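You operate a simulated robot arm through the tools that you are given. There is no shell and no other tool. Be economical: measure what you need, move in short steps, check, and stop when the job is done.

You are at the controls of a simulated robot arm. One attempt, no reset.

TASK
Knock the three proud glides of the folded chair home with the wooden mallet, then put it back.
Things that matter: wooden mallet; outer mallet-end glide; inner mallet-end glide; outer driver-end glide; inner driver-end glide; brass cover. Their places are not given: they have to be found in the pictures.

Only the result counts: the job must be done as asked and must still hold three seconds after the hand-in. Knocking over, shifting, dropping, spilling or breaking anything else fails it.

THE ROBOT
A 6-joint arm with a two-finger parallel gripper, fixed in place. Base frame: the origin is at the foot of the arm, x ahead of it, y to its left, z up. Lengths are in cm, angles in rad, forces in N, time in s.
With the tool pointing down near the work surface it reaches from about 10 to 58 cm from the base axis. Its first joint turns from -1.152 to 1.152 rad. Payload 2.7 kg.
The TCP is the grasp point between the finger pads, 2.3 cm short of the fingertips. In the tool frame z runs along the fingers and y along their closing line. Largest opening 9.4 cm; finger width 3.8, thickness 1; the body of the gripper, 5.4 by 9.6 cm, starts 3.9 cm behind the TCP.
Orientation is that of the tool frame in the base frame, as a unit quaternion [w, x, y, z]. With the fingers straight down and closing along the base's y, the tool's x points along the base's -x, its y along +y and its z along -z.

THE INTERFACE
- The arm moves only by the tool arm_command. Its argument "steps" is a list of rows, each a list of 7 numbers: the shift along the tool's x, y, z in m, then the turn, a rotation vector about the tool's x, y, z in rad, then the gripper command, from -1 (shut) to 1 (fully open), values between in proportion. In form: [[x, y, z, rx, ry, rz, gripper], ...]. A call has 1 to 12 rows; each row is the pose to reach, as a shift and turn from the pose commanded when the call began, along the tool's axes at that moment. Each row takes 0.2 s and may step no farther than 5 cm and 0.15 rad from the row before; otherwise, or with a gripper value out of range, the whole call is refused. Where a pose cannot be reached the arm comes as near as it can. A force on the tool above 40 N (or 10 N above the force at the start of the call, whichever is more), or a blocked arm, ends the call early, and 0.2 s more pass. Each finger travels about 4.5 cm/s and halts on what it meets, pressing with about 20 N; the grip force reading is that of the motor and also rises with nothing between the fingers. The clock runs only during rows and for 0.2 s after the last one: add rows that repeat a pose to give the fingers time. The reply holds the time, the measured pose of the TCP, the force on the tool along the base axes, the opening and the grip force, in the units named above and with some noise.
- Cameras (640 x 400 px; columns grow to the right, rows downward): "scene" is fixed at [7.9, -43.42, 140.83]; the picture's right is [0.75, -0.66, 0.00], its down [-0.35, -0.39, -0.85] and it looks along [0.56, 0.64, -0.52] (base axes); focal length 348 px, centre (320, 200). "wrist" rides on the gripper at [-3.9, 0, -4.4] in the tool frame; the picture's right is [0.00, -1.00, 0.00], its down [0.97, 0.00, -0.24] and it looks along [0.24, 0.00, 0.97] (tool axes); focal length 218 px, centre (320, 200).
- capture(camera): a new picture of that camera. No time passes.
- measure_at(camera, pixels): for up to 12 pixels [column, row] of the newest picture of that camera ("zoom" is the newest enlarged one), the place [x, y, z] in the base frame of the surface seen there, good to about 0.2 cm. No time passes.
- close_up(camera, box): a new picture of the part [left, top, right, bottom] of that camera's present view, enlarged. No time passes.
- finish_job(): hands the job in; it is judged then, once.

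Keep the steps short. Do not move on a guess: measure, check each grasp and each placing, and mend mistakes. In all there are 80 turns and 54 pictures (those below and enlarged ones count). Leave the gripper open and the arm clear of the work at the hand-in unless told otherwise, and finish with a single line.

The tools are called as a command line: name --pt "numbers of a row" for each row, then --argument value for the rest, lists and objects as JSON in quotes. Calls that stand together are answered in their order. arm_command: Moves the arm, as the interface text tells. Its arguments: {"type":"object","properties":{"steps":{"type":"array","items":{"type":"array","items":{"type":"number"}}}},"required":["steps"]} The other tools are called the same way: capture (camera) takes a picture; measure_at (camera, pixels) gives the place of the surface under pixels of a picture; close_up (camera, box) takes an enlarged picture of a part of a camera's view; finish_job () hands the job in.

At the start:

```text
time_s: 0.0
eef_pos: [35.36, 9.14, 123.46]
tool_rot: [0.0, 0.0, 1.0, 0.0]
force: [0.5, -0.4, -1.0]
width: 9.42
finger_force: 0.1
```

scene: 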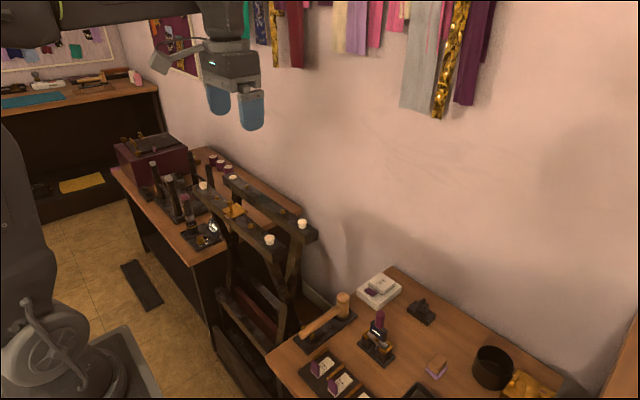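
wrist: 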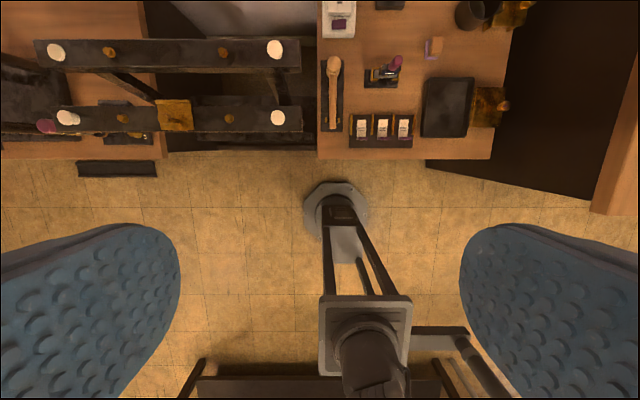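

I see the folded chair with four pale glides on two dark rails, and the mallet on a tray on the right bench. I'll enlarge both.

close_up --camera "scene" --box '[180, 150, 340, 270]'

close_up --camera "scene" --box '[270, 260, 430, 380]'

measure_at --camera "wrist" --pixels '[[57, 51], [274, 48], [68, 118], [278, 118], [175, 115], [90, 54], [250, 54], [250, 120], [334, 62], [332, 110], [334, 85], [325, 125]]'

```text
3.33 times, centred on (260, 210) of scene
```

zoom: 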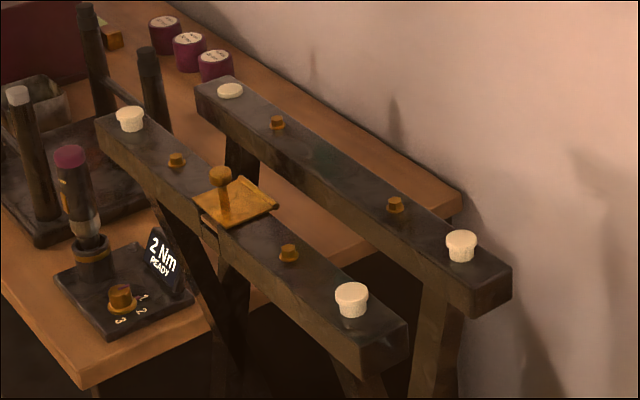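

```text
3.33 times, centred on (350, 320) of scene
```

zoom: 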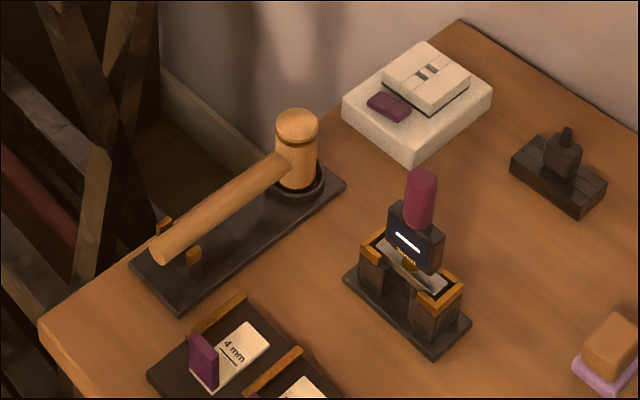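

```text
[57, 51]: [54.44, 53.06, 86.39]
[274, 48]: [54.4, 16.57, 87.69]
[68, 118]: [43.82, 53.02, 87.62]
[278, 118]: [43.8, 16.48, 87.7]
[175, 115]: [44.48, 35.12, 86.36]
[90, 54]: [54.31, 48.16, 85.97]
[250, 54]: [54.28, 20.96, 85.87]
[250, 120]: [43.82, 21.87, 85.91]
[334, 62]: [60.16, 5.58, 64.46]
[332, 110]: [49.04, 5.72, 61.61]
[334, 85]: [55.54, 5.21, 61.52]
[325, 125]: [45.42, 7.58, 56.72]
```

Three glides are proud (z about 87.7): (54.4,16.6), (43.8,53.0) and (43.8,16.5). The fourth, at (54.4,53.1), is home at z 86.4. Next I'll measure the mallet in the zoom.

measure_at --camera "zoom" --pixels '[[297, 118], [297, 150], [297, 184], [270, 170], [240, 192], [210, 213], [180, 235], [159, 250], [193, 252], [164, 224], [180, 300], [320, 200]]'

close_up --camera "wrist" --box '[300, 40, 420, 150]'

```text
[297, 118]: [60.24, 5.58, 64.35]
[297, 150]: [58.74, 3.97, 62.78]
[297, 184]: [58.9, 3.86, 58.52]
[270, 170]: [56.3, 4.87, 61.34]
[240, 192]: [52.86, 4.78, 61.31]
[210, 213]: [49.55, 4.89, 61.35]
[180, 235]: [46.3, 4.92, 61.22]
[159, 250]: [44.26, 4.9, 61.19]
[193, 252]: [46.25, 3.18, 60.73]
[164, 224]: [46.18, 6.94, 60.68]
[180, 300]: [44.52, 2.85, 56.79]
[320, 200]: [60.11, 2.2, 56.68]
```

```text
3.64 times, centred on (360, 95) of wrist
```

zoom: 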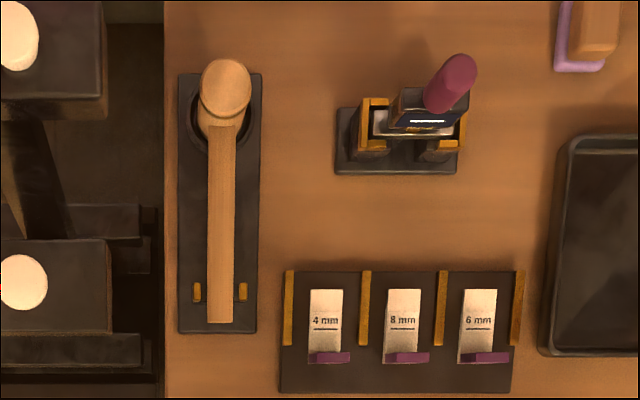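

The mallet handle lies along x at y≈5, its top at z 61.3, and the head is at (60.2,5). I'll move above the handle at x=51 and go part of the way down, with the fingers narrowed to about 5.5 cm.

arm_command --pt "-0.04 -0.01 0 0 0 0 0.5" --pt "-0.08 -0.02 0 0 0 0 0.17" --pt "-0.12 -0.03 0 0 0 0 0.17" --pt "-0.1564 -0.04 0 0 0 0 0.17" --pt "-0.1564 -0.04 0.05 0 0 0 0.17" --pt "-0.1564 -0.04 0.1 0 0 0 0.17" --pt "-0.1564 -0.04 0.15 0 0 0 0.17" --pt "-0.1564 -0.04 0.2 0 0 0 0.17" --pt "-0.1564 -0.04 0.25 0 0 0 0.17" --pt "-0.1564 -0.04 0.3 0 0 0 0.17" --pt "-0.1564 -0.04 0.35 0 0 0 0.17" --pt "-0.1564 -0.04 0.4 0 0 0 0.17"

capture --camera "wrist"

capture --camera "scene"

```text
time_s: 2.6
eef_pos: [50.82, 5.18, 83.33]
tool_rot: [0.001, 0.0, 1.0, 0.0]
force: [-1.1, 0.2, -0.5]
width: 5.48
finger_force: 0.0
```

```text
48 pictures are left
```

wrist: 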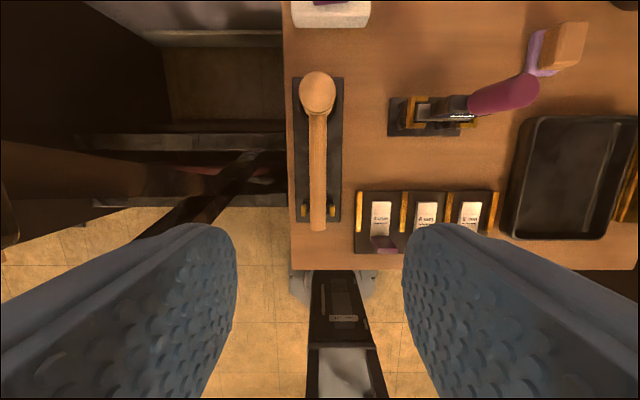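

```text
47 pictures are left
```

scene: 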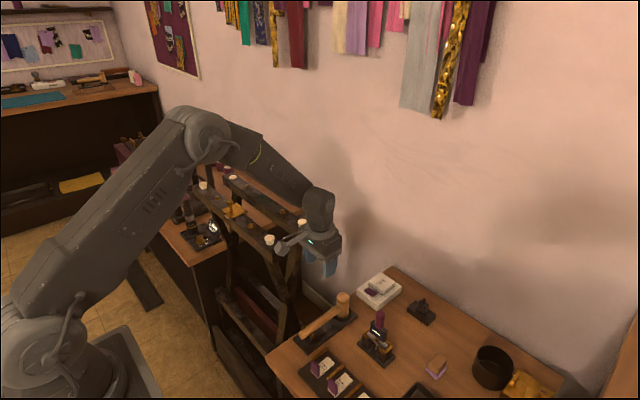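

The handle is in view. I'll measure its axis, the tray and the nearby card stand before going down.

measure_at --camera "wrist" --pixels '[[312, 150], [318, 150], [325, 150], [318, 200], [318, 222], [335, 160], [302, 160], [318, 80], [359, 195], [304, 210], [332, 210], [335, 88]]'

```text
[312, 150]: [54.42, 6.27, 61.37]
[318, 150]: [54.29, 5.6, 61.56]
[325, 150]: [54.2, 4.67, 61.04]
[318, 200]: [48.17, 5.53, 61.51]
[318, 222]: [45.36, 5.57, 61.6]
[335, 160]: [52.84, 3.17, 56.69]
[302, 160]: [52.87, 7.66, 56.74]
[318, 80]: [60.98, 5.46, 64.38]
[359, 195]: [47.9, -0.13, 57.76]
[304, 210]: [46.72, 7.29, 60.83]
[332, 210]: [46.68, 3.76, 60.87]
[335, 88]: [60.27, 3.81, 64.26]
```

Handle axis is at y≈5.5, z≈60.6. I'll shift 0.35 cm in y, drop to z≈61 and close.

arm_command --pt "0 0.0035 0.04 0 0 0 0.17" --pt "0 0.0035 0.08 0 0 0 0.17" --pt "0 0.0035 0.12 0 0 0 0.17" --pt "0 0.0035 0.16 0 0 0 0.17" --pt "0 0.0035 0.19 0 0 0 0.17" --pt "0 0.0035 0.21 0 0 0 0.17" --pt "0 0.0035 0.225 0 0 0 0.17" --pt "0 0.0035 0.225 0 0 0 0.17"

capture --camera "wrist"

```text
time_s: 4.4
eef_pos: [50.97, 5.61, 60.82]
tool_rot: [0.0, 0.0, 1.0, -0.001]
force: [0.4, 0.2, 0.1]
width: 5.49
finger_force: 0.1
```

```text
46 pictures are left
```

wrist: 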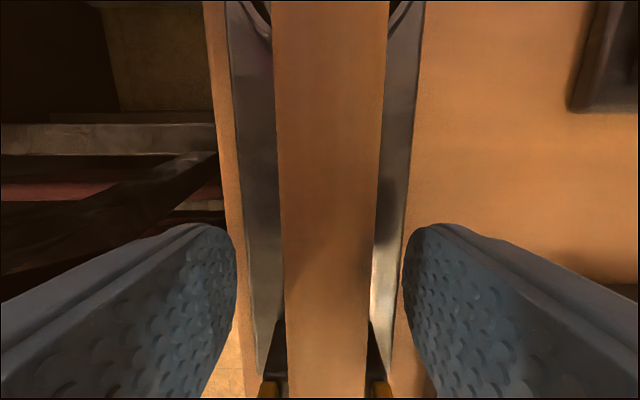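

The fingers straddle the handle with clearance on both sides. Closing now.

arm_command --pt "0 -0.001 0 0 0 0 -1" --pt "0 -0.001 0 0 0 0 -1" --pt "0 -0.001 0 0 0 0 -1" --pt "0 -0.001 0 0 0 0 -1" --pt "0 -0.001 0 0 0 0 -1"

```text
time_s: 5.6
eef_pos: [50.84, 5.41, 60.79]
tool_rot: [-0.001, 0.0, 1.0, -0.001]
force: [-0.9, 0.8, -0.5]
width: 2.04
finger_force: 20.3
```

I have the handle (width 2.04). Lifting 4 cm straight up, then checking for sag.

arm_command --pt "0 -0.001 -0.01 0 0 0 -1" --pt "0 -0.001 -0.02 0 0 0 -1" --pt "0 -0.001 -0.03 0 0 0 -1" --pt "0 -0.001 -0.04 0 0 0 -1" --pt "0 -0.001 -0.06 0 0 0 -1" --pt "0 -0.001 -0.06 0 0 0 -1"

close_up --camera "scene" --box '[250, 220, 410, 370]'

```text
time_s: 7.0
eef_pos: [50.79, 5.23, 66.62]
tool_rot: [0.0, 0.001, 1.0, 0.0]
force: [-0.9, 0.9, -1.7]
width: 2.06
finger_force: 19.8
```

```text
2.67 times, centred on (330, 295) of scene
```

zoom: 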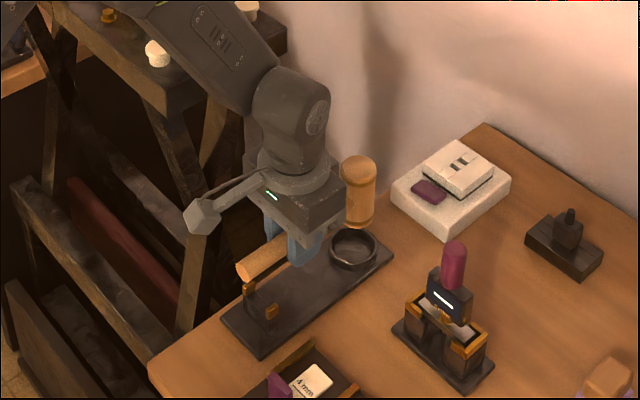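

The mallet is lifted and looks level. Measuring its head and tail relative to the TCP.

measure_at --camera "zoom" --pixels '[[358, 165], [352, 180], [358, 218], [270, 252], [248, 268], [372, 170]]'

```text
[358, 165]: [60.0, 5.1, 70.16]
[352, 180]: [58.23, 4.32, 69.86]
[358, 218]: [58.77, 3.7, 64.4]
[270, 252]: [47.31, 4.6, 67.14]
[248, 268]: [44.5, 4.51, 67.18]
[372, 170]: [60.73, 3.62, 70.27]
```

No sag: the head axis sits 9.4 cm ahead of the TCP and its bottom about 3.7 cm below it. I'll rise to z≈98, then place the head above glide A at (43.8,16.5).

arm_command --pt "0 0 -0.045 0 0 0 -1" --pt "0 0 -0.09 0 0 0 -1" --pt "0 0 -0.135 0 0 0 -1" --pt "0 0 -0.18 0 0 0 -1" --pt "0 0 -0.225 0 0 0 -1" --pt "0 0 -0.27 0 0 0 -1" --pt "0 0 -0.314 0 0 0 -1" --pt "0.04 0.027 -0.314 0 0 0 -1" --pt "0.08 0.055 -0.314 0 0 0 -1" --pt "0.12 0.085 -0.314 0 0 0 -1" --pt "0.15 0.105 -0.314 0 0 0 -1" --pt "0.1635 0.112 -0.314 0 0 0 -1"

capture --camera "wrist"

close_up --camera "scene" --box '[180, 130, 360, 270]'

```text
time_s: 9.6
eef_pos: [34.49, 16.28, 98.44]
tool_rot: [0.0, 0.001, 1.0, 0.0]
force: [-0.1, -0.5, -2.1]
width: 2.05
finger_force: 19.9
```

```text
44 pictures are left
```

wrist: 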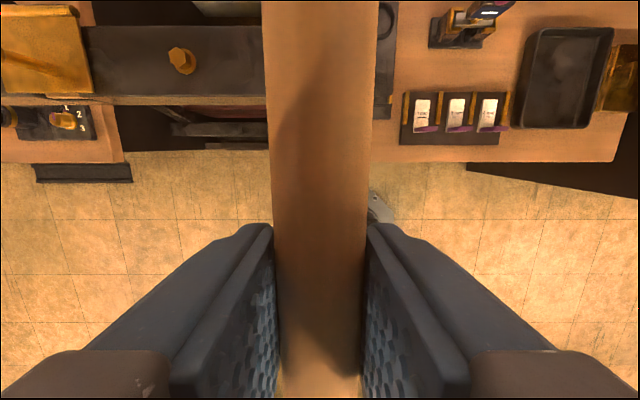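

```text
2.86 times, centred on (270, 200) of scene
```

zoom: 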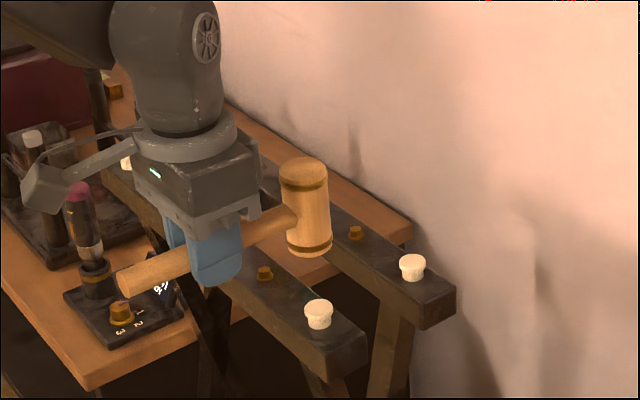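

The head hangs above the near rail. Measuring the head top, the head rim and glide A to align them.

measure_at --camera "zoom" --pixels '[[303, 172], [282, 175], [326, 178], [310, 252], [318, 306], [318, 318], [412, 262], [290, 235], [330, 235]]'

```text
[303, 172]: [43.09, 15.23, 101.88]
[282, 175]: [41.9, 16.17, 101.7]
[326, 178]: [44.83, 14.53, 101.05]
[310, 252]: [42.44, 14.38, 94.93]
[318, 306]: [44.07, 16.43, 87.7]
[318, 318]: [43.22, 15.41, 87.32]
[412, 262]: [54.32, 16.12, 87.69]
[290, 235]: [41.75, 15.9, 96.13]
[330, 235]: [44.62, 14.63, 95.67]
```

The head is within 0.3 cm of glide A. The gap is about 7 cm and the home travel 8.3 cm. One moderate knock, then back up.

arm_command --pt "0 0.002 0 0 0 0 -1" --pt "0 0.002 0.033 0 0 0 -1" --pt "0 0.002 0.082 0 0 0 -1" --pt "0 0.002 0.04 0 0 0 -1" --pt "0 0.002 0 0 0 0 -1"

close_up --camera "scene" --box '[180, 130, 360, 270]'

```text
time_s: 10.8
eef_pos: [34.7, 16.46, 98.24]
tool_rot: [0.0, 0.0, 1.0, -0.001]
force: [-0.6, 0.1, -1.5]
width: 2.04
finger_force: 19.9
```

```text
2.86 times, centred on (270, 200) of scene
```

zoom: 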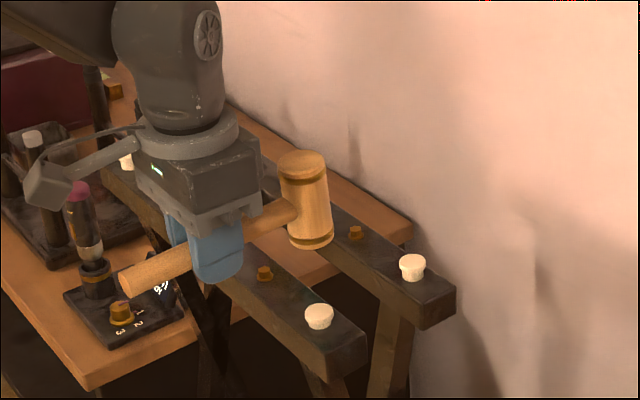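

The glide moved down and the head tilted up slightly. Measuring both.

measure_at --camera "zoom" --pixels '[[318, 310], [314, 307], [322, 312], [303, 163], [282, 170], [310, 240], [128, 275], [318, 340], [290, 282]]'

```text
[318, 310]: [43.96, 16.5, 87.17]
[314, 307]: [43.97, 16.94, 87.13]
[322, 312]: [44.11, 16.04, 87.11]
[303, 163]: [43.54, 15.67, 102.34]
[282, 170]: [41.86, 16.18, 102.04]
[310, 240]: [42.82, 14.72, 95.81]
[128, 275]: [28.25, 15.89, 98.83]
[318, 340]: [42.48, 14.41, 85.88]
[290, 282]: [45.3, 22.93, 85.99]
```

Glide A went from 87.7 to 87.15, and home is about 86.4. The head tilted up about 0.075 rad, so I'll compensate with wrist pitch during the stroke and knock again with a longer run-up.

arm_command --pt "0 0 -0.035 0 0.075 0 -1" --pt "0 0 -0.064 0 0.075 0 -1" --pt "0 0 -0.064 0 0.075 0 -1" --pt "0 0 -0.015 0 0.075 0 -1" --pt "0 0 0.034 0 0.075 0 -1" --pt "0 0 0.083 0 0.075 0 -1" --pt "0 0 0.04 0 0.075 0 -1" --pt "0 0 0 0 0 0 -1" --pt "0 0 0 0 0 0 -1"

close_up --camera "scene" --box '[180, 130, 360, 270]'

measure_at --camera "zoom" --pixels '[[318, 312], [314, 309], [322, 314], [303, 163], [282, 170], [310, 240], [128, 275]]'

```text
time_s: 12.8
eef_pos: [34.62, 16.9, 98.33]
tool_rot: [-0.001, 0.0, 1.0, -0.001]
force: [-0.1, -0.8, -1.9]
width: 2.06
finger_force: 20.1
```

```text
2.86 times, centred on (270, 200) of scene
```

zoom: 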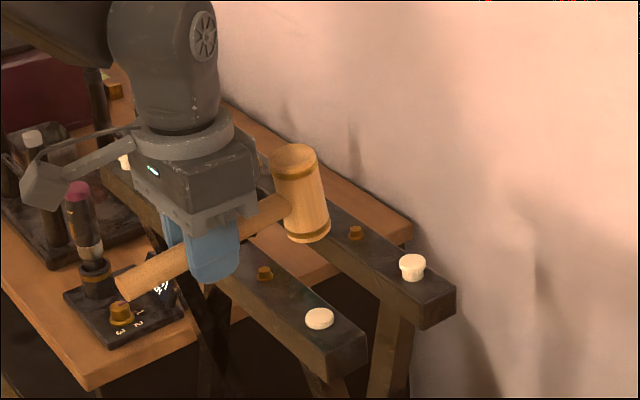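

```text
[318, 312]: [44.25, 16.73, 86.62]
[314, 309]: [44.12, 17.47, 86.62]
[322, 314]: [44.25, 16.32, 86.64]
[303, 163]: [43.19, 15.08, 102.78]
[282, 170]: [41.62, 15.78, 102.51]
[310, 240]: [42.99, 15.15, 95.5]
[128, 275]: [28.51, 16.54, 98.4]
```

Glide A now reads 86.6. I'll look closely to judge whether it is fully home.

close_up --camera "scene" --box '[245, 195, 295, 230]'

measure_at --camera "zoom" --pixels '[[300, 280], [310, 270], [320, 280], [330, 280], [300, 290], [320, 290], [340, 270], [320, 265], [380, 330], [400, 330], [380, 310], [240, 240]]'

```text
11.43 times, centred on (270, 212) of scene
```

zoom: 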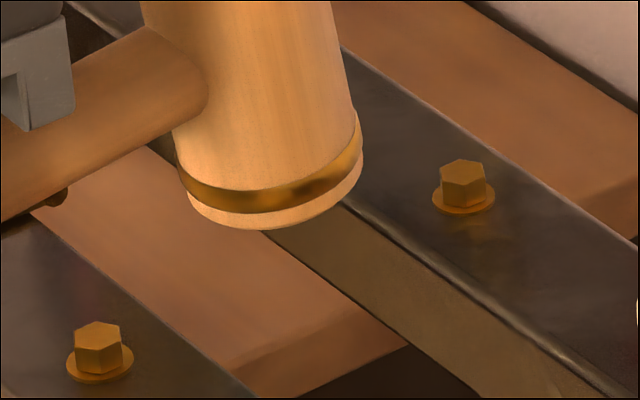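

```text
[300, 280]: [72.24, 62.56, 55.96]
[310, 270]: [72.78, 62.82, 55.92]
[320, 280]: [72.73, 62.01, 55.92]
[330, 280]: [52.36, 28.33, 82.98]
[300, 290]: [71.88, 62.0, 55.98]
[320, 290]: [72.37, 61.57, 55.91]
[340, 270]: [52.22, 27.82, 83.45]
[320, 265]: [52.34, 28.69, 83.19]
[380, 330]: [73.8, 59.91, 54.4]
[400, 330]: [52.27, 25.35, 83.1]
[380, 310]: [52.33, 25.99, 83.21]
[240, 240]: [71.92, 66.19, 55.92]
```

I framed that wrongly; glide A is at scene pixel (269,241). Enlarging there.

close_up --camera "scene" --box '[250, 228, 290, 253]'

measure_at --camera "zoom" --pixels '[[300, 200], [320, 200], [340, 200], [310, 190], [330, 210], [320, 180], [300, 215], [340, 215]]'

```text
16.00 times, centred on (270, 240) of scene
```

zoom: 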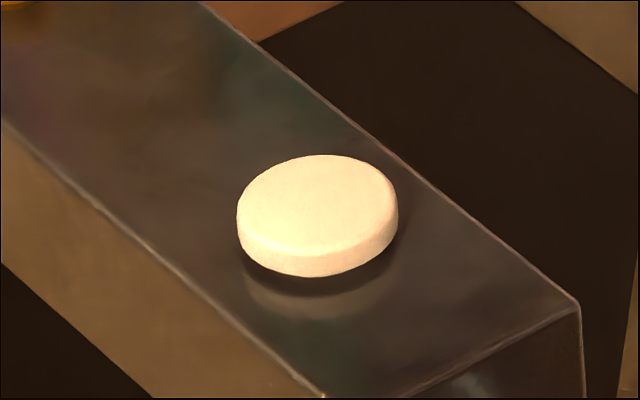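

```text
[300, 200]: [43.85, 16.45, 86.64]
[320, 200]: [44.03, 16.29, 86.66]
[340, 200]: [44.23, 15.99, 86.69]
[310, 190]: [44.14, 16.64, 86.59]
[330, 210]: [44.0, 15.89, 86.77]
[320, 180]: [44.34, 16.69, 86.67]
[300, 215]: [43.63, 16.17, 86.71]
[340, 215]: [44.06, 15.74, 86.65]
```

A thin shadow shows about 0.25 cm left. One more knock with 0.11 rad tilt compensation.

arm_command --pt "0 -0.002 -0.035 0 0.11 0 -1" --pt "0 -0.003 -0.062 0 0.11 0 -1" --pt "0 -0.003 -0.062 0 0.11 0 -1" --pt "0 -0.003 -0.013 0 0.11 0 -1" --pt "0 -0.003 0.036 0 0.11 0 -1" --pt "0 -0.003 0.085 0 0.11 0 -1" --pt "0 -0.003 0.04 0 0.11 0 -1" --pt "0 -0.003 0 0 0 0 -1" --pt "0 -0.003 0 0 0 0 -1"

close_up --camera "scene" --box '[250, 228, 290, 253]'

measure_at --camera "zoom" --pixels '[[300, 200], [320, 200], [340, 200], [310, 190], [330, 210], [320, 215]]'

close_up --camera "scene" --box '[180, 130, 360, 270]'

```text
time_s: 14.8
eef_pos: [34.79, 16.22, 98.25]
tool_rot: [0.0, 0.001, 1.0, 0.0]
force: [0.2, 0.6, -2.2]
width: 2.06
finger_force: 19.7
```

```text
16.00 times, centred on (270, 240) of scene
```

zoom: 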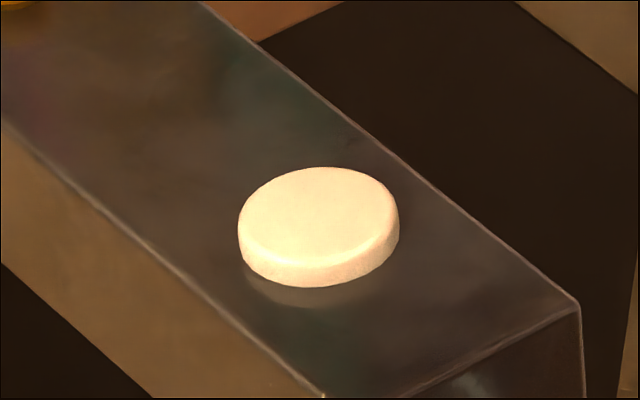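

```text
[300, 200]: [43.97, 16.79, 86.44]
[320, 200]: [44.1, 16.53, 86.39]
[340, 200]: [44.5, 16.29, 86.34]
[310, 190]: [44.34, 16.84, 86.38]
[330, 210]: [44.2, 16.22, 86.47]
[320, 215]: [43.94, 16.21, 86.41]
```

```text
2.86 times, centred on (270, 200) of scene
```

zoom: 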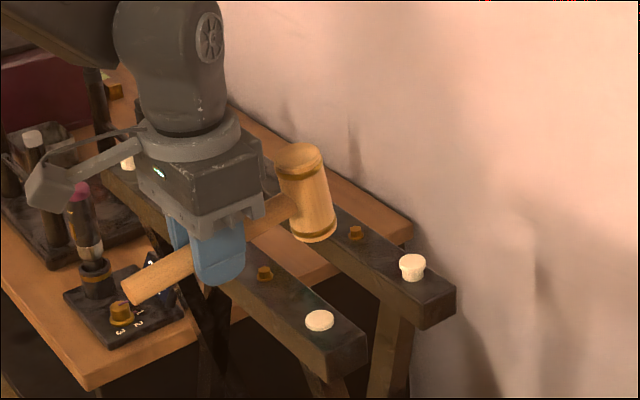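

Glide A is home at 86.4. Measuring the current mallet tilt.

measure_at --camera "zoom" --pixels '[[300, 157], [280, 165], [320, 165], [300, 190], [312, 230], [316, 236], [135, 280], [160, 265], [140, 298]]'

```text
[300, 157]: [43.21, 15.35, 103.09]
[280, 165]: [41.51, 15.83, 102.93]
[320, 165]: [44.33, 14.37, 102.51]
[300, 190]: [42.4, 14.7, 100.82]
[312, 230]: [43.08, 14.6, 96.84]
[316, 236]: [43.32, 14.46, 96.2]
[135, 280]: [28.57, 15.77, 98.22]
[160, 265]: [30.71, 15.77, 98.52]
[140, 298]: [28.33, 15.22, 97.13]
```

Tilt is about 0.145 rad, which I can compensate. Next is glide B at (54.35,16.5). I'll yaw the tool by 0.6 rad so the gripper stays off the near rail, with the TCP at (46.6,11.2).

arm_command --pt "-0.02 -0.012 0 0 0 -0.12 -1" --pt "-0.045 -0.024 0 0 0 -0.25 -1" --pt "-0.075 -0.036 0 0 0 -0.38 -1" --pt "-0.1 -0.046 0 0 0 -0.5 -1" --pt "-0.1184 -0.05 0 0 0 -0.6 -1" --pt "-0.1184 -0.05 0 0 0 -0.6 -1" --pt "-0.1184 -0.05 0 0 0 -0.6 -1"

close_up --camera "scene" --box '[200, 130, 360, 260]'

```text
time_s: 16.4
eef_pos: [46.61, 11.51, 98.21]
tool_rot: [0.0, -0.295, 0.955, 0.0]
force: [0.7, 0.5, -2.5]
width: 2.05
finger_force: 19.9
```

```text
3.08 times, centred on (280, 195) of scene
```

zoom: 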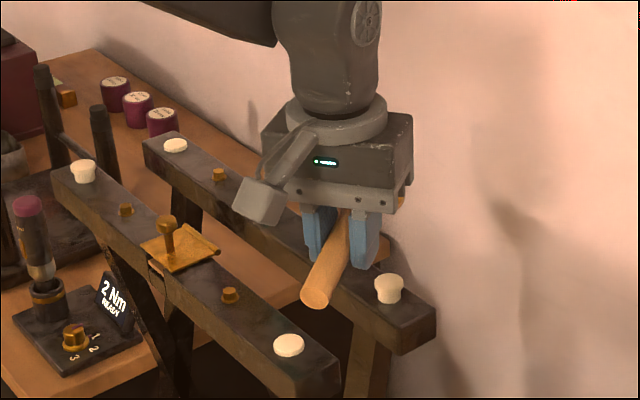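

Head computed at (54.3,16.8), over glide B. Doing two knocks in one call, tilt-compensated at 0.145 then 0.19.

arm_command --pt "0 -0.002 -0.035 0 0.12 0 -1" --pt "0 -0.003 -0.062 0 0.145 0 -1" --pt "0 -0.003 -0.013 0 0.145 0 -1" --pt "0 -0.003 0.035 0 0.145 0 -1" --pt "0 -0.003 0.083 0 0.145 0 -1" --pt "0 -0.003 0.04 0 0.16 0 -1" --pt "0 -0.003 -0.009 0 0.19 0 -1" --pt "0 -0.003 -0.055 0 0.19 0 -1" --pt "0 -0.003 -0.013 0 0.19 0 -1" --pt "0 -0.003 0.035 0 0.19 0 -1" --pt "0 -0.003 0.084 0 0.19 0 -1" --pt "0 -0.003 0.035 0 0.1 0 -1"

close_up --camera "scene" --box '[200, 130, 360, 260]'

```text
time_s: 19.0
eef_pos: [46.55, 11.27, 94.92]
tool_rot: [-0.048, -0.294, 0.954, -0.015]
force: [-0.3, -0.1, -1.9]
width: 2.05
finger_force: 19.9
```

```text
3.08 times, centred on (280, 195) of scene
```

zoom: 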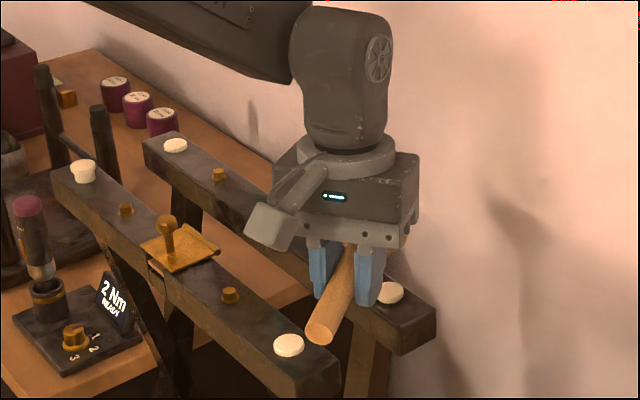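

Glide B has dropped a lot. I'll level the tool, rise and measure.

arm_command --pt "0.0035 0 -0.0348 0 -0.1 0 -1" --pt "0.0035 0 -0.0348 0 -0.1 0 -1"

close_up --camera "scene" --box '[280, 210, 320, 235]'

measure_at --camera "zoom" --pixels '[[300, 230], [330, 230], [360, 230], [300, 200], [330, 200], [360, 210]]'

```text
time_s: 19.6
eef_pos: [46.81, 11.4, 98.28]
tool_rot: [0.0, -0.295, 0.956, -0.001]
force: [0.0, -0.4, -1.7]
width: 2.03
finger_force: 19.9
```

```text
16.00 times, centred on (300, 222) of scene
```

zoom: 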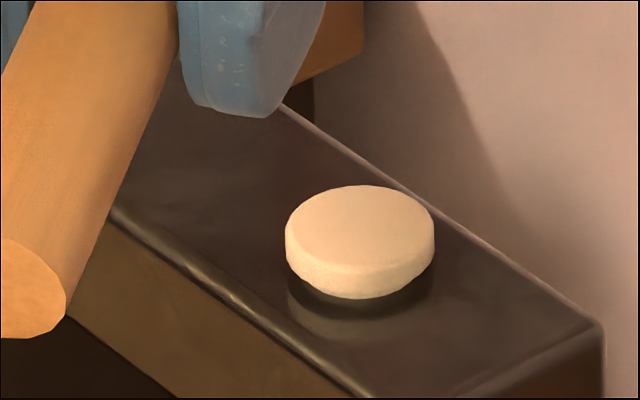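

```text
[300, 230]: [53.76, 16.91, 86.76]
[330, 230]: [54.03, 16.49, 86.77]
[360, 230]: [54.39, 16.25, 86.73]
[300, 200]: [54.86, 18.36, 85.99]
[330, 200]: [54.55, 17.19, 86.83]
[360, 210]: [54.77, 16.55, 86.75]
```

Glide B is at 86.77 and needs 0.37 more. Measuring the handle slope for the tilt.

measure_at --camera "zoom" --pixels '[[25, 230], [60, 150], [100, 50], [50, 230], [90, 130], [130, 40], [20, 290]]'

```text
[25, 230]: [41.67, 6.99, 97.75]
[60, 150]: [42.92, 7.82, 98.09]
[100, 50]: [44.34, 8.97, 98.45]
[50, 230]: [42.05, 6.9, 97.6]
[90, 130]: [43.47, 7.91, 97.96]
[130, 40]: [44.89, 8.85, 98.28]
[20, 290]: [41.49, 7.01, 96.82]
```

Tilt is about 0.2 rad. One more knock on B.

arm_command --pt "0 0 -0.035 0 0.12 0 -1" --pt "0 0 -0.062 0 0.205 0 -1" --pt "0 0 -0.062 0 0.205 0 -1" --pt "0 0 -0.013 0 0.205 0 -1" --pt "0 0 0.036 0 0.205 0 -1" --pt "0 0 0.085 0 0.205 0 -1" --pt "0 0 0.04 0 0.12 0 -1" --pt "0 0 0 0 0 0 -1" --pt "0 0 0 0 0 0 -1"

close_up --camera "scene" --box '[280, 210, 320, 235]'

measure_at --camera "zoom" --pixels '[[330, 235], [360, 235], [350, 220], [390, 230], [25, 230], [60, 150], [100, 50], [50, 230], [130, 40]]'

```text
time_s: 21.6
eef_pos: [46.77, 11.19, 98.58]
tool_rot: [0.001, -0.295, 0.955, 0.0]
force: [-0.1, -0.3, -1.2]
width: 2.07
finger_force: 19.8
```

```text
16.00 times, centred on (300, 222) of scene
```

zoom: 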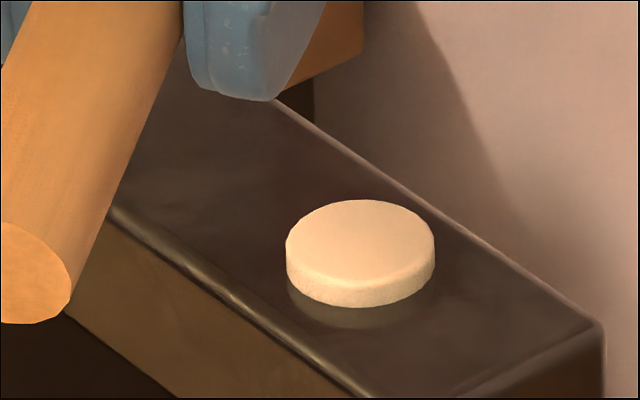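

```text
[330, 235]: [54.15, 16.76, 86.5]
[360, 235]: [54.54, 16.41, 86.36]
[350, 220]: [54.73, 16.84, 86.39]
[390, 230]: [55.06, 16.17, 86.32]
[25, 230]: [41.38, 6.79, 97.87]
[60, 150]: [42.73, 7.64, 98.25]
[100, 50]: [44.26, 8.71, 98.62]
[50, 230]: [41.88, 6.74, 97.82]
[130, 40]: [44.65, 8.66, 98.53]
```

Glide B is home at about 86.4. Now I'll view glide C and the reference home glide at the driver end.

close_up --camera "scene" --box '[190, 165, 254, 205]'

measure_at --camera "zoom" --pixels '[[400, 115], [410, 122], [420, 115], [390, 120], [125, 190], [135, 200], [145, 190], [330, 200], [330, 300], [60, 200]]'

```text
10.00 times, centred on (222, 185) of scene
```

zoom: 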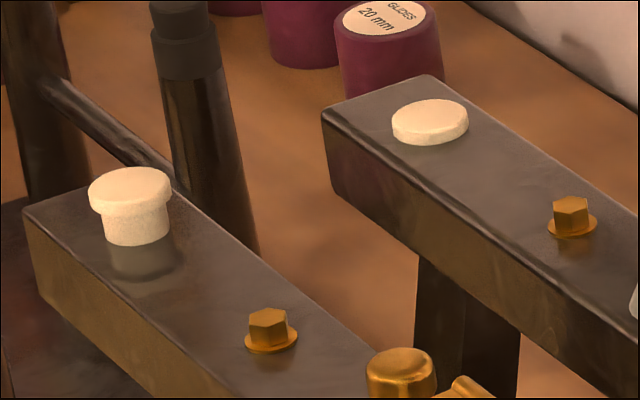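

```text
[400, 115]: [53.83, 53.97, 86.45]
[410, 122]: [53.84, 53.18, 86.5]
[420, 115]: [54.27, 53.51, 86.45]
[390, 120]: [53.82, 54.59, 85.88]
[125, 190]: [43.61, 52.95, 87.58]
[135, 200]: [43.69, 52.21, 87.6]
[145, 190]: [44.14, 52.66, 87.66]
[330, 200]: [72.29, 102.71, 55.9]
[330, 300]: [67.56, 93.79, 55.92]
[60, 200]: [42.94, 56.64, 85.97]
```

The home reference reads 86.45, matching A and B. Before swinging across, I'll check the heights of the cover knob and the tools behind glide C.

measure_at --camera "zoom" --pixels '[[400, 355], [175, 5], [185, 40], [45, 60], [20, 20], [460, 385]]'

arm_command --pt "0 0 -0.02 0 0 -0.05 -1" --pt "0 0 -0.03 0 0 -0.1 -1"

```text
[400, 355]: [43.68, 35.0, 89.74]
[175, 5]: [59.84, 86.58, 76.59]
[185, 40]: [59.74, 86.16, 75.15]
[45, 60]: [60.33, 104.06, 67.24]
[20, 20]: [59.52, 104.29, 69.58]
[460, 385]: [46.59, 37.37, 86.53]
```

```text
time_s: 22.2
eef_pos: [46.74, 11.17, 101.4]
tool_rot: [0.0, -0.343, 0.939, -0.001]
force: [-0.3, 0.7, -2.1]
width: 2.06
finger_force: 19.7
```

Everything nearby is well below the path (knob top 89.7). Swinging the mallet across to above glide C at z≈101.

arm_command --pt "-0.0193 0.04 0 0 0 -0.03 -1" --pt "-0.0386 0.08 0 0 0 -0.06 -1" --pt "-0.0579 0.12 0 0 0 -0.09 -1" --pt "-0.0772 0.16 0 0 0 -0.12 -1" --pt "-0.0965 0.2 0 0 0 -0.15 -1" --pt "-0.1158 0.24 0 0 0 -0.18 -1" --pt "-0.1351 0.28 0 0 0 -0.18 -1" --pt "-0.1544 0.32 0 0 0 -0.18 -1" --pt "-0.1544 0.32 0 0 0 -0.18 -1"

close_up --camera "scene" --box '[140, 90, 300, 220]'

```text
time_s: 24.2
eef_pos: [37.96, 45.62, 101.41]
tool_rot: [0.0, -0.426, 0.905, 0.001]
force: [-0.3, 0.7, -1.6]
width: 2.04
finger_force: 20.1
```

```text
3.08 times, centred on (220, 155) of scene
```

zoom: 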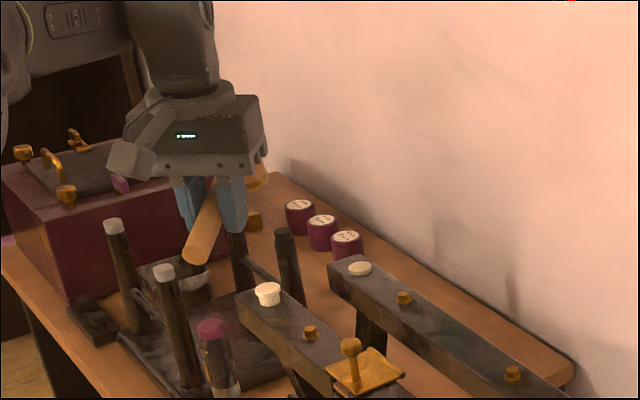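

Reached the planned pose. Checking the head position and the height of the purple-handled driver and rods below the gripper.

measure_at --camera "zoom" --pixels '[[258, 175], [262, 182], [200, 245], [210, 205], [212, 325], [165, 270], [113, 225], [268, 290], [285, 235]]'

```text
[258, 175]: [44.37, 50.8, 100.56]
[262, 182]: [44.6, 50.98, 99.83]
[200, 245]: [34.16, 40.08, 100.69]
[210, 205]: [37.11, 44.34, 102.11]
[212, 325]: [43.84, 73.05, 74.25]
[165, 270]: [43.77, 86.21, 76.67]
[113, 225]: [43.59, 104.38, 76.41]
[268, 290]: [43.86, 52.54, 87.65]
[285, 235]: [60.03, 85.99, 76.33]
```

All obstacles are at z 77 or lower and the head is centred on C. Two knocks, compensated at 0.21 then 0.24 rad.

arm_command --pt "0 0 -0.02 0 0.12 0 -1" --pt "0 0 -0.032 0 0.21 0 -1" --pt "0 0 0.017 0 0.21 0 -1" --pt "0 0 0.066 0 0.21 0 -1" --pt "0 0 0.115 0 0.21 0 -1" --pt "0 0 0.07 0 0.22 0 -1" --pt "0 0 0.021 0 0.24 0 -1" --pt "0 0 -0.025 0 0.24 0 -1" --pt "0 0 0.017 0 0.24 0 -1" --pt "0 0 0.066 0 0.24 0 -1" --pt "0 0 0.115 0 0.24 0 -1" --pt "0 0 0.07 0 0.12 0 -1"

```text
time_s: 26.8
eef_pos: [37.91, 45.38, 94.21]
tool_rot: [-0.054, -0.425, 0.903, -0.026]
force: [0.6, -0.5, -2.2]
width: 2.05
finger_force: 20.0
out of reach, approached as far as the arm can: row 2, 8
```

The run-up was slightly out of reach at the top, but the strokes went through. Levelling, rising and checking glide C.

arm_command --pt "0.0042 0 -0.035 0 -0.06 0 -1" --pt "0.0084 0 -0.0695 0 -0.12 0 -1" --pt "0.0084 0 -0.0695 0 -0.12 0 -1"

close_up --camera "scene" --box '[190, 165, 254, 205]'

measure_at --camera "zoom" --pixels '[[120, 200], [130, 195], [140, 200], [130, 205], [420, 118]]'

close_up --camera "scene" --box '[160, 110, 240, 160]'

```text
time_s: 27.6
eef_pos: [37.78, 45.57, 101.25]
tool_rot: [0.0, -0.425, 0.905, 0.001]
force: [-0.6, 0.0, -0.7]
width: 2.07
finger_force: 19.7
```

```text
10.00 times, centred on (222, 185) of scene
```

zoom: 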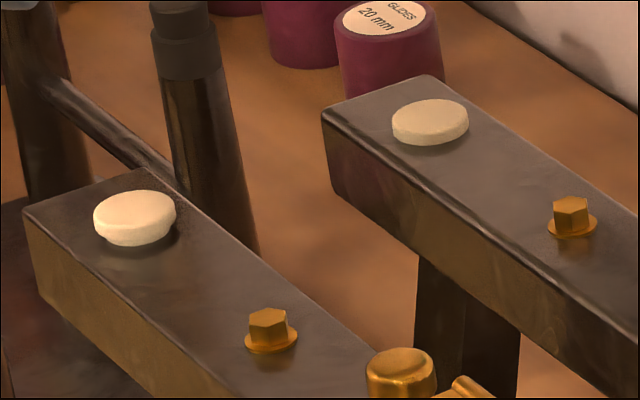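

```text
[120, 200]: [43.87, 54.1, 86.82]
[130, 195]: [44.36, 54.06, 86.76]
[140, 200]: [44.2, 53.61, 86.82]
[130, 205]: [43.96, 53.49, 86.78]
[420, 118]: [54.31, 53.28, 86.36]
```

```text
8.00 times, centred on (200, 135) of scene
```

zoom: 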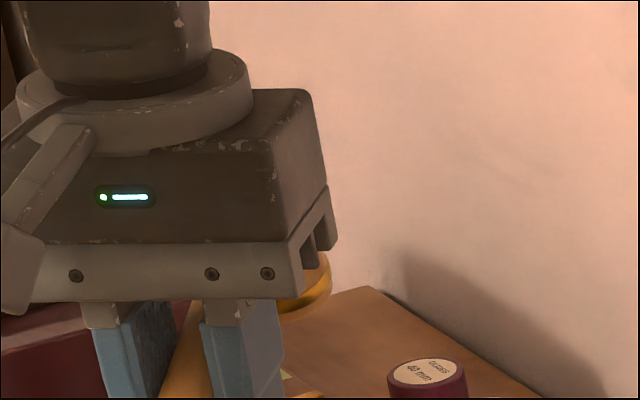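

C is at 86.8, so it needs one more. Reading the mallet tilt first.

close_up --camera "scene" --box '[180, 140, 230, 180]'

measure_at --camera "zoom" --pixels '[[310, 170], [300, 200], [290, 230], [280, 260], [270, 290], [320, 140], [330, 110]]'

```text
10.00 times, centred on (205, 160) of scene
```

zoom: 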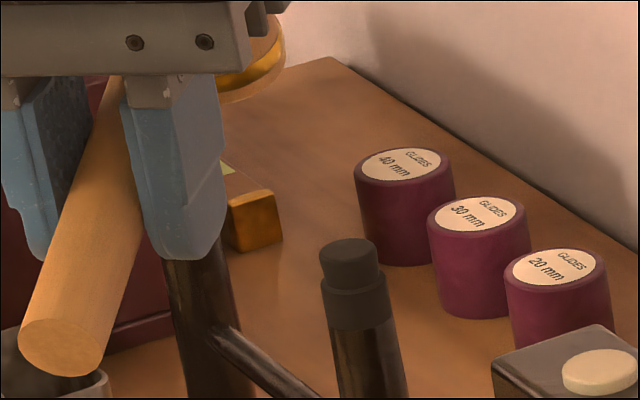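

```text
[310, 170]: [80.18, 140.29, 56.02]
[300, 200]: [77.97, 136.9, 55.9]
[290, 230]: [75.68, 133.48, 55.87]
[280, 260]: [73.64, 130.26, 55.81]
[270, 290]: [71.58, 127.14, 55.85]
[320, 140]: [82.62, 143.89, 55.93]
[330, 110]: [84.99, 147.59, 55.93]
```

measure_at --camera "zoom" --pixels '[[50, 310], [70, 250], [90, 190], [105, 130], [90, 310], [110, 240], [230, 90], [250, 80]]'

```text
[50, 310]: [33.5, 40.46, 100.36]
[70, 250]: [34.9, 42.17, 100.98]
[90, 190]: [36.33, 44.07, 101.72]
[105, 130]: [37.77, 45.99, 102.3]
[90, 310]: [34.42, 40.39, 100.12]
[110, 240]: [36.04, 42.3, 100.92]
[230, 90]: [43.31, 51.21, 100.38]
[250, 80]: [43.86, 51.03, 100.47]
```

Tilt is now about 0.27 rad. One more knock on C.

arm_command --pt "0 0 0 0 0.14 0 -1" --pt "0 0 -0.005 0 0.27 0 -1" --pt "0 0 -0.01 0 0.27 0 -1" --pt "0 0 0.017 0 0.27 0 -1" --pt "0 0 0.066 0 0.27 0 -1" --pt "0 0 0.115 0 0.27 0 -1" --pt "0 0 0.07 0 0.27 0 -1" --pt "0 0 0.035 0 0.14 0 -1" --pt "0 0 0 0 0 0 -1" --pt "0 0 0 0 0 0 -1"

close_up --camera "scene" --box '[190, 165, 254, 205]'

measure_at --camera "zoom" --pixels '[[120, 210], [130, 205], [140, 210], [130, 215], [150, 205], [420, 118]]'

```text
time_s: 29.8
eef_pos: [37.95, 45.4, 101.41]
tool_rot: [-0.001, -0.425, 0.905, 0.001]
force: [0.4, 0.0, -2.4]
width: 2.06
finger_force: 19.9
out of reach, approached as far as the arm can: row 2, 3, 4
```

```text
10.00 times, centred on (222, 185) of scene
```

zoom: 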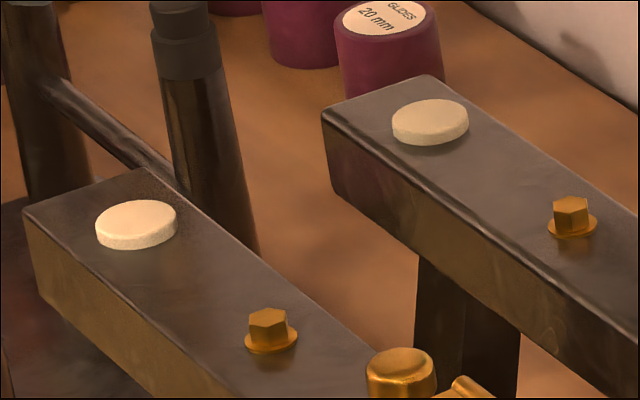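

```text
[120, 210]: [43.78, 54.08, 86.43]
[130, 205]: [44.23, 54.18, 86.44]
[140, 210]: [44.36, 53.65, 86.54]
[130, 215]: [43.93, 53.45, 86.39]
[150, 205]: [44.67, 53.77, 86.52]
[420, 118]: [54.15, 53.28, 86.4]
```

Glide C is home at 86.45, the same as the reference. Carrying the mallet back above its tray while unwinding the yaw.

arm_command --pt "0.0226 -0.0355 0 0 0 0.088 -1" --pt "0.0453 -0.0709 0 0 0 0.176 -1" --pt "0.068 -0.1064 0 0 0 0.264 -1" --pt "0.0906 -0.1419 0 0 0 0.352 -1" --pt "0.1132 -0.1773 0 0 0 0.44 -1" --pt "0.1359 -0.2128 0 0 0 0.528 -1" --pt "0.1585 -0.2483 0 0 0 0.616 -1" --pt "0.1812 -0.2838 0 0 0 0.704 -1" --pt "0.2038 -0.3192 0 0 0 0.792 -1" --pt "0.2265 -0.3547 0 0 0 0.88 -1" --pt "0.2265 -0.3547 0 0 0 0.88 -1"

capture --camera "scene"

```text
time_s: 32.2
eef_pos: [50.72, 5.33, 101.08]
tool_rot: [0.0, 0.001, 1.0, 0.0]
force: [0.3, 0.2, -2.0]
width: 2.06
finger_force: 20.0
```

```text
26 pictures are left
```

scene: 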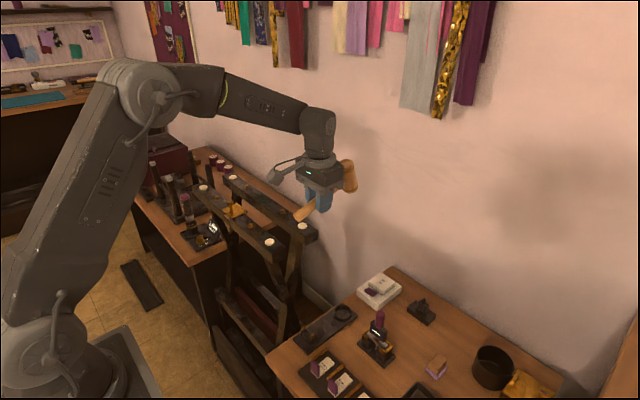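

Above the tray. Descending to z≈72, then measuring tilt and position.

arm_command --pt "0 0 0.05 0 0 0 -1" --pt "0 0 0.1 0 0 0 -1" --pt "0 0 0.15 0 0 0 -1" --pt "0 0 0.2 0 0 0 -1" --pt "0 0 0.24 0 0 0 -1" --pt "0 0 0.27 0 0 0 -1" --pt "0 0 0.29 0 0 0 -1" --pt "0 0 0.29 0 0 0 -1"

close_up --camera "scene" --box '[260, 220, 400, 360]'

```text
time_s: 34.0
eef_pos: [50.69, 5.58, 72.35]
tool_rot: [0.0, 0.0, 1.0, 0.0]
force: [-0.7, -0.3, -1.9]
width: 2.05
finger_force: 20.0
```

```text
2.86 times, centred on (330, 290) of scene
```

zoom: 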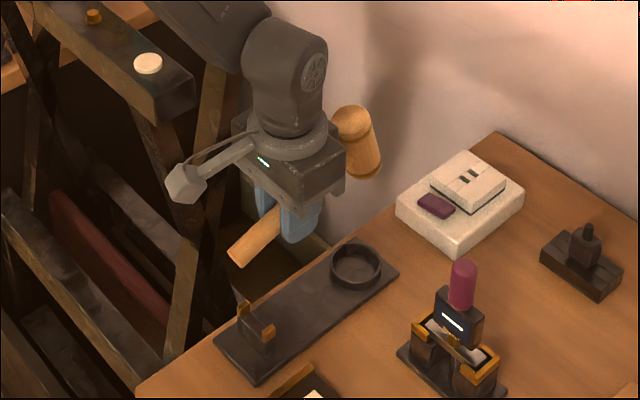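

measure_at --camera "zoom" --pixels '[[352, 118], [345, 135], [362, 145], [370, 168], [235, 250], [265, 222], [332, 262], [378, 268], [355, 250], [355, 285], [355, 268], [300, 300]]'

```text
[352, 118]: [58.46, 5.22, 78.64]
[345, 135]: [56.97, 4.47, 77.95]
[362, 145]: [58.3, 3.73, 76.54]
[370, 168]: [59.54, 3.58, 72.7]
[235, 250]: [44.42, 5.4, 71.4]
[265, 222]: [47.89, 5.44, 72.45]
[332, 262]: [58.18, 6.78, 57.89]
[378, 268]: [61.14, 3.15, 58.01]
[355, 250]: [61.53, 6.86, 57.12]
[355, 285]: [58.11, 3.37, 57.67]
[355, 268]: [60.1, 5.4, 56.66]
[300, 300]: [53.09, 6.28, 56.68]
```

Tilt is about 0.30 rad. Pitching the tool 0.30 rad to level the mallet at this height, then verifying.

arm_command --pt "0 0 0 0 0.1 0 -1" --pt "0 0 0 0 0.2 0 -1" --pt "0 0 0 0 0.3 0 -1" --pt "0 0 0 0 0.3 0 -1"

close_up --camera "scene" --box '[260, 220, 400, 360]'

```text
time_s: 35.0
eef_pos: [50.57, 5.47, 72.2]
tool_rot: [-0.149, 0.001, 0.989, 0.0]
force: [-0.4, -1.4, -3.4]
width: 2.07
finger_force: 19.6
```

```text
2.86 times, centred on (330, 290) of scene
```

zoom: 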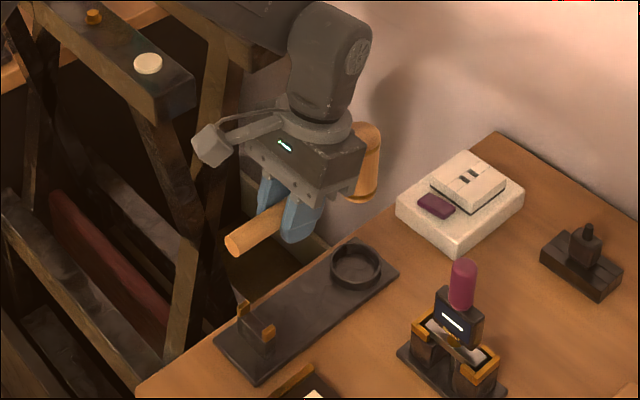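

measure_at --camera "zoom" --pixels '[[232, 237], [250, 226], [266, 216], [367, 128], [370, 150], [366, 175], [362, 192], [379, 150], [232, 246]]'

```text
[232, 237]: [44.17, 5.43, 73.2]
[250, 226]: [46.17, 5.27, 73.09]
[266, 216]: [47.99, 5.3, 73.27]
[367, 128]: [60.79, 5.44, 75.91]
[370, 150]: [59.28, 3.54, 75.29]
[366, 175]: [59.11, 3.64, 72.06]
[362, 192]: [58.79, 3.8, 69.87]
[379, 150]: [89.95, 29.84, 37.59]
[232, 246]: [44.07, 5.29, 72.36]
```

Level now. The head centre is about (60.0,5.4) and the original seat was (60.1,5.5). Shifting +0.15 cm in x and lowering 9 cm vertically, to just above the ring.

arm_command --pt "-0.0103 0.0005 0.0282 0 0 0 -1" --pt "-0.0192 0.0005 0.0569 0 0 0 -1" --pt "-0.0251 0.0005 0.076 0 0 0 -1" --pt "-0.028 0.0005 0.0856 0 0 0 -1" --pt "-0.028 0.0005 0.0856 0 0 0 -1"

close_up --camera "scene" --box '[280, 260, 390, 350]'

capture --camera "wrist"

```text
time_s: 36.2
eef_pos: [50.79, 5.51, 63.28]
tool_rot: [-0.149, 0.001, 0.989, 0.0]
force: [0.3, -0.4, -2.4]
width: 2.09
finger_force: 20.4
```

```text
4.44 times, centred on (335, 305) of scene
```

zoom: 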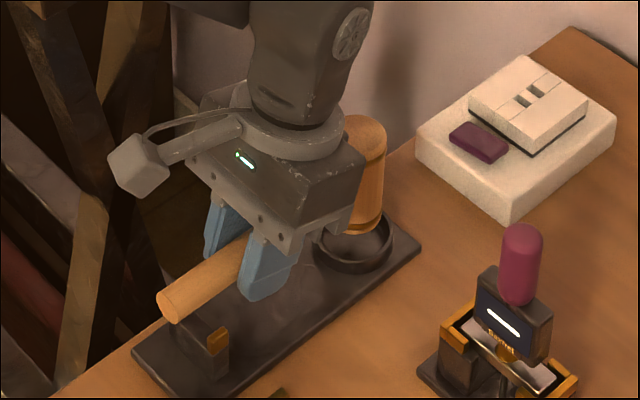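

```text
22 pictures are left
```

wrist: 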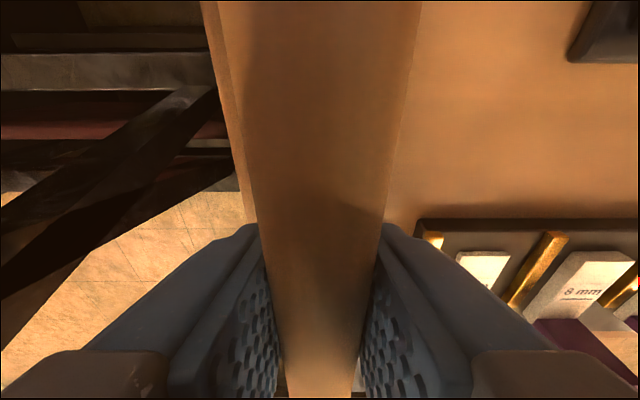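

Close above the seat. Measuring the head's lower edge against the ring rim, and the handle against the prongs.

measure_at --camera "zoom" --pixels '[[360, 215], [375, 215], [368, 232], [380, 180], [320, 245], [388, 245], [350, 268], [393, 225], [217, 340], [200, 290], [180, 300]]'

close_up --camera "scene" --box '[345, 285, 385, 325]'

```text
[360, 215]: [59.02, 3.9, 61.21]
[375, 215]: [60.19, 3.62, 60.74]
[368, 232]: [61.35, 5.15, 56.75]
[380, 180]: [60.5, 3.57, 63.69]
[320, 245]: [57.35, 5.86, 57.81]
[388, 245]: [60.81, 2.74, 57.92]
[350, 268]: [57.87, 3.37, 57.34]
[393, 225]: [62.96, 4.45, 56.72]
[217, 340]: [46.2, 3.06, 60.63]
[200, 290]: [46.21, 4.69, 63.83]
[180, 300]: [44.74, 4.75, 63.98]
```

```text
10.00 times, centred on (365, 305) of scene
```

zoom: 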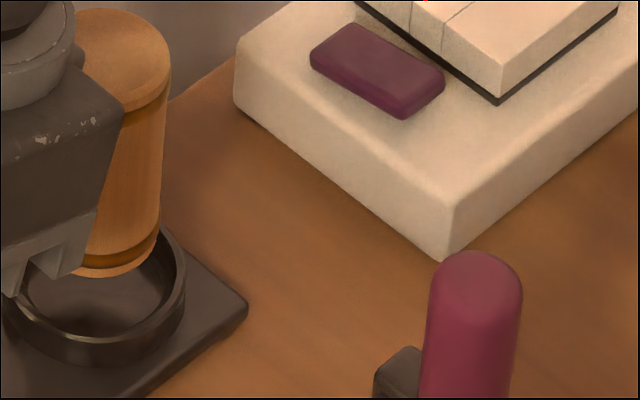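

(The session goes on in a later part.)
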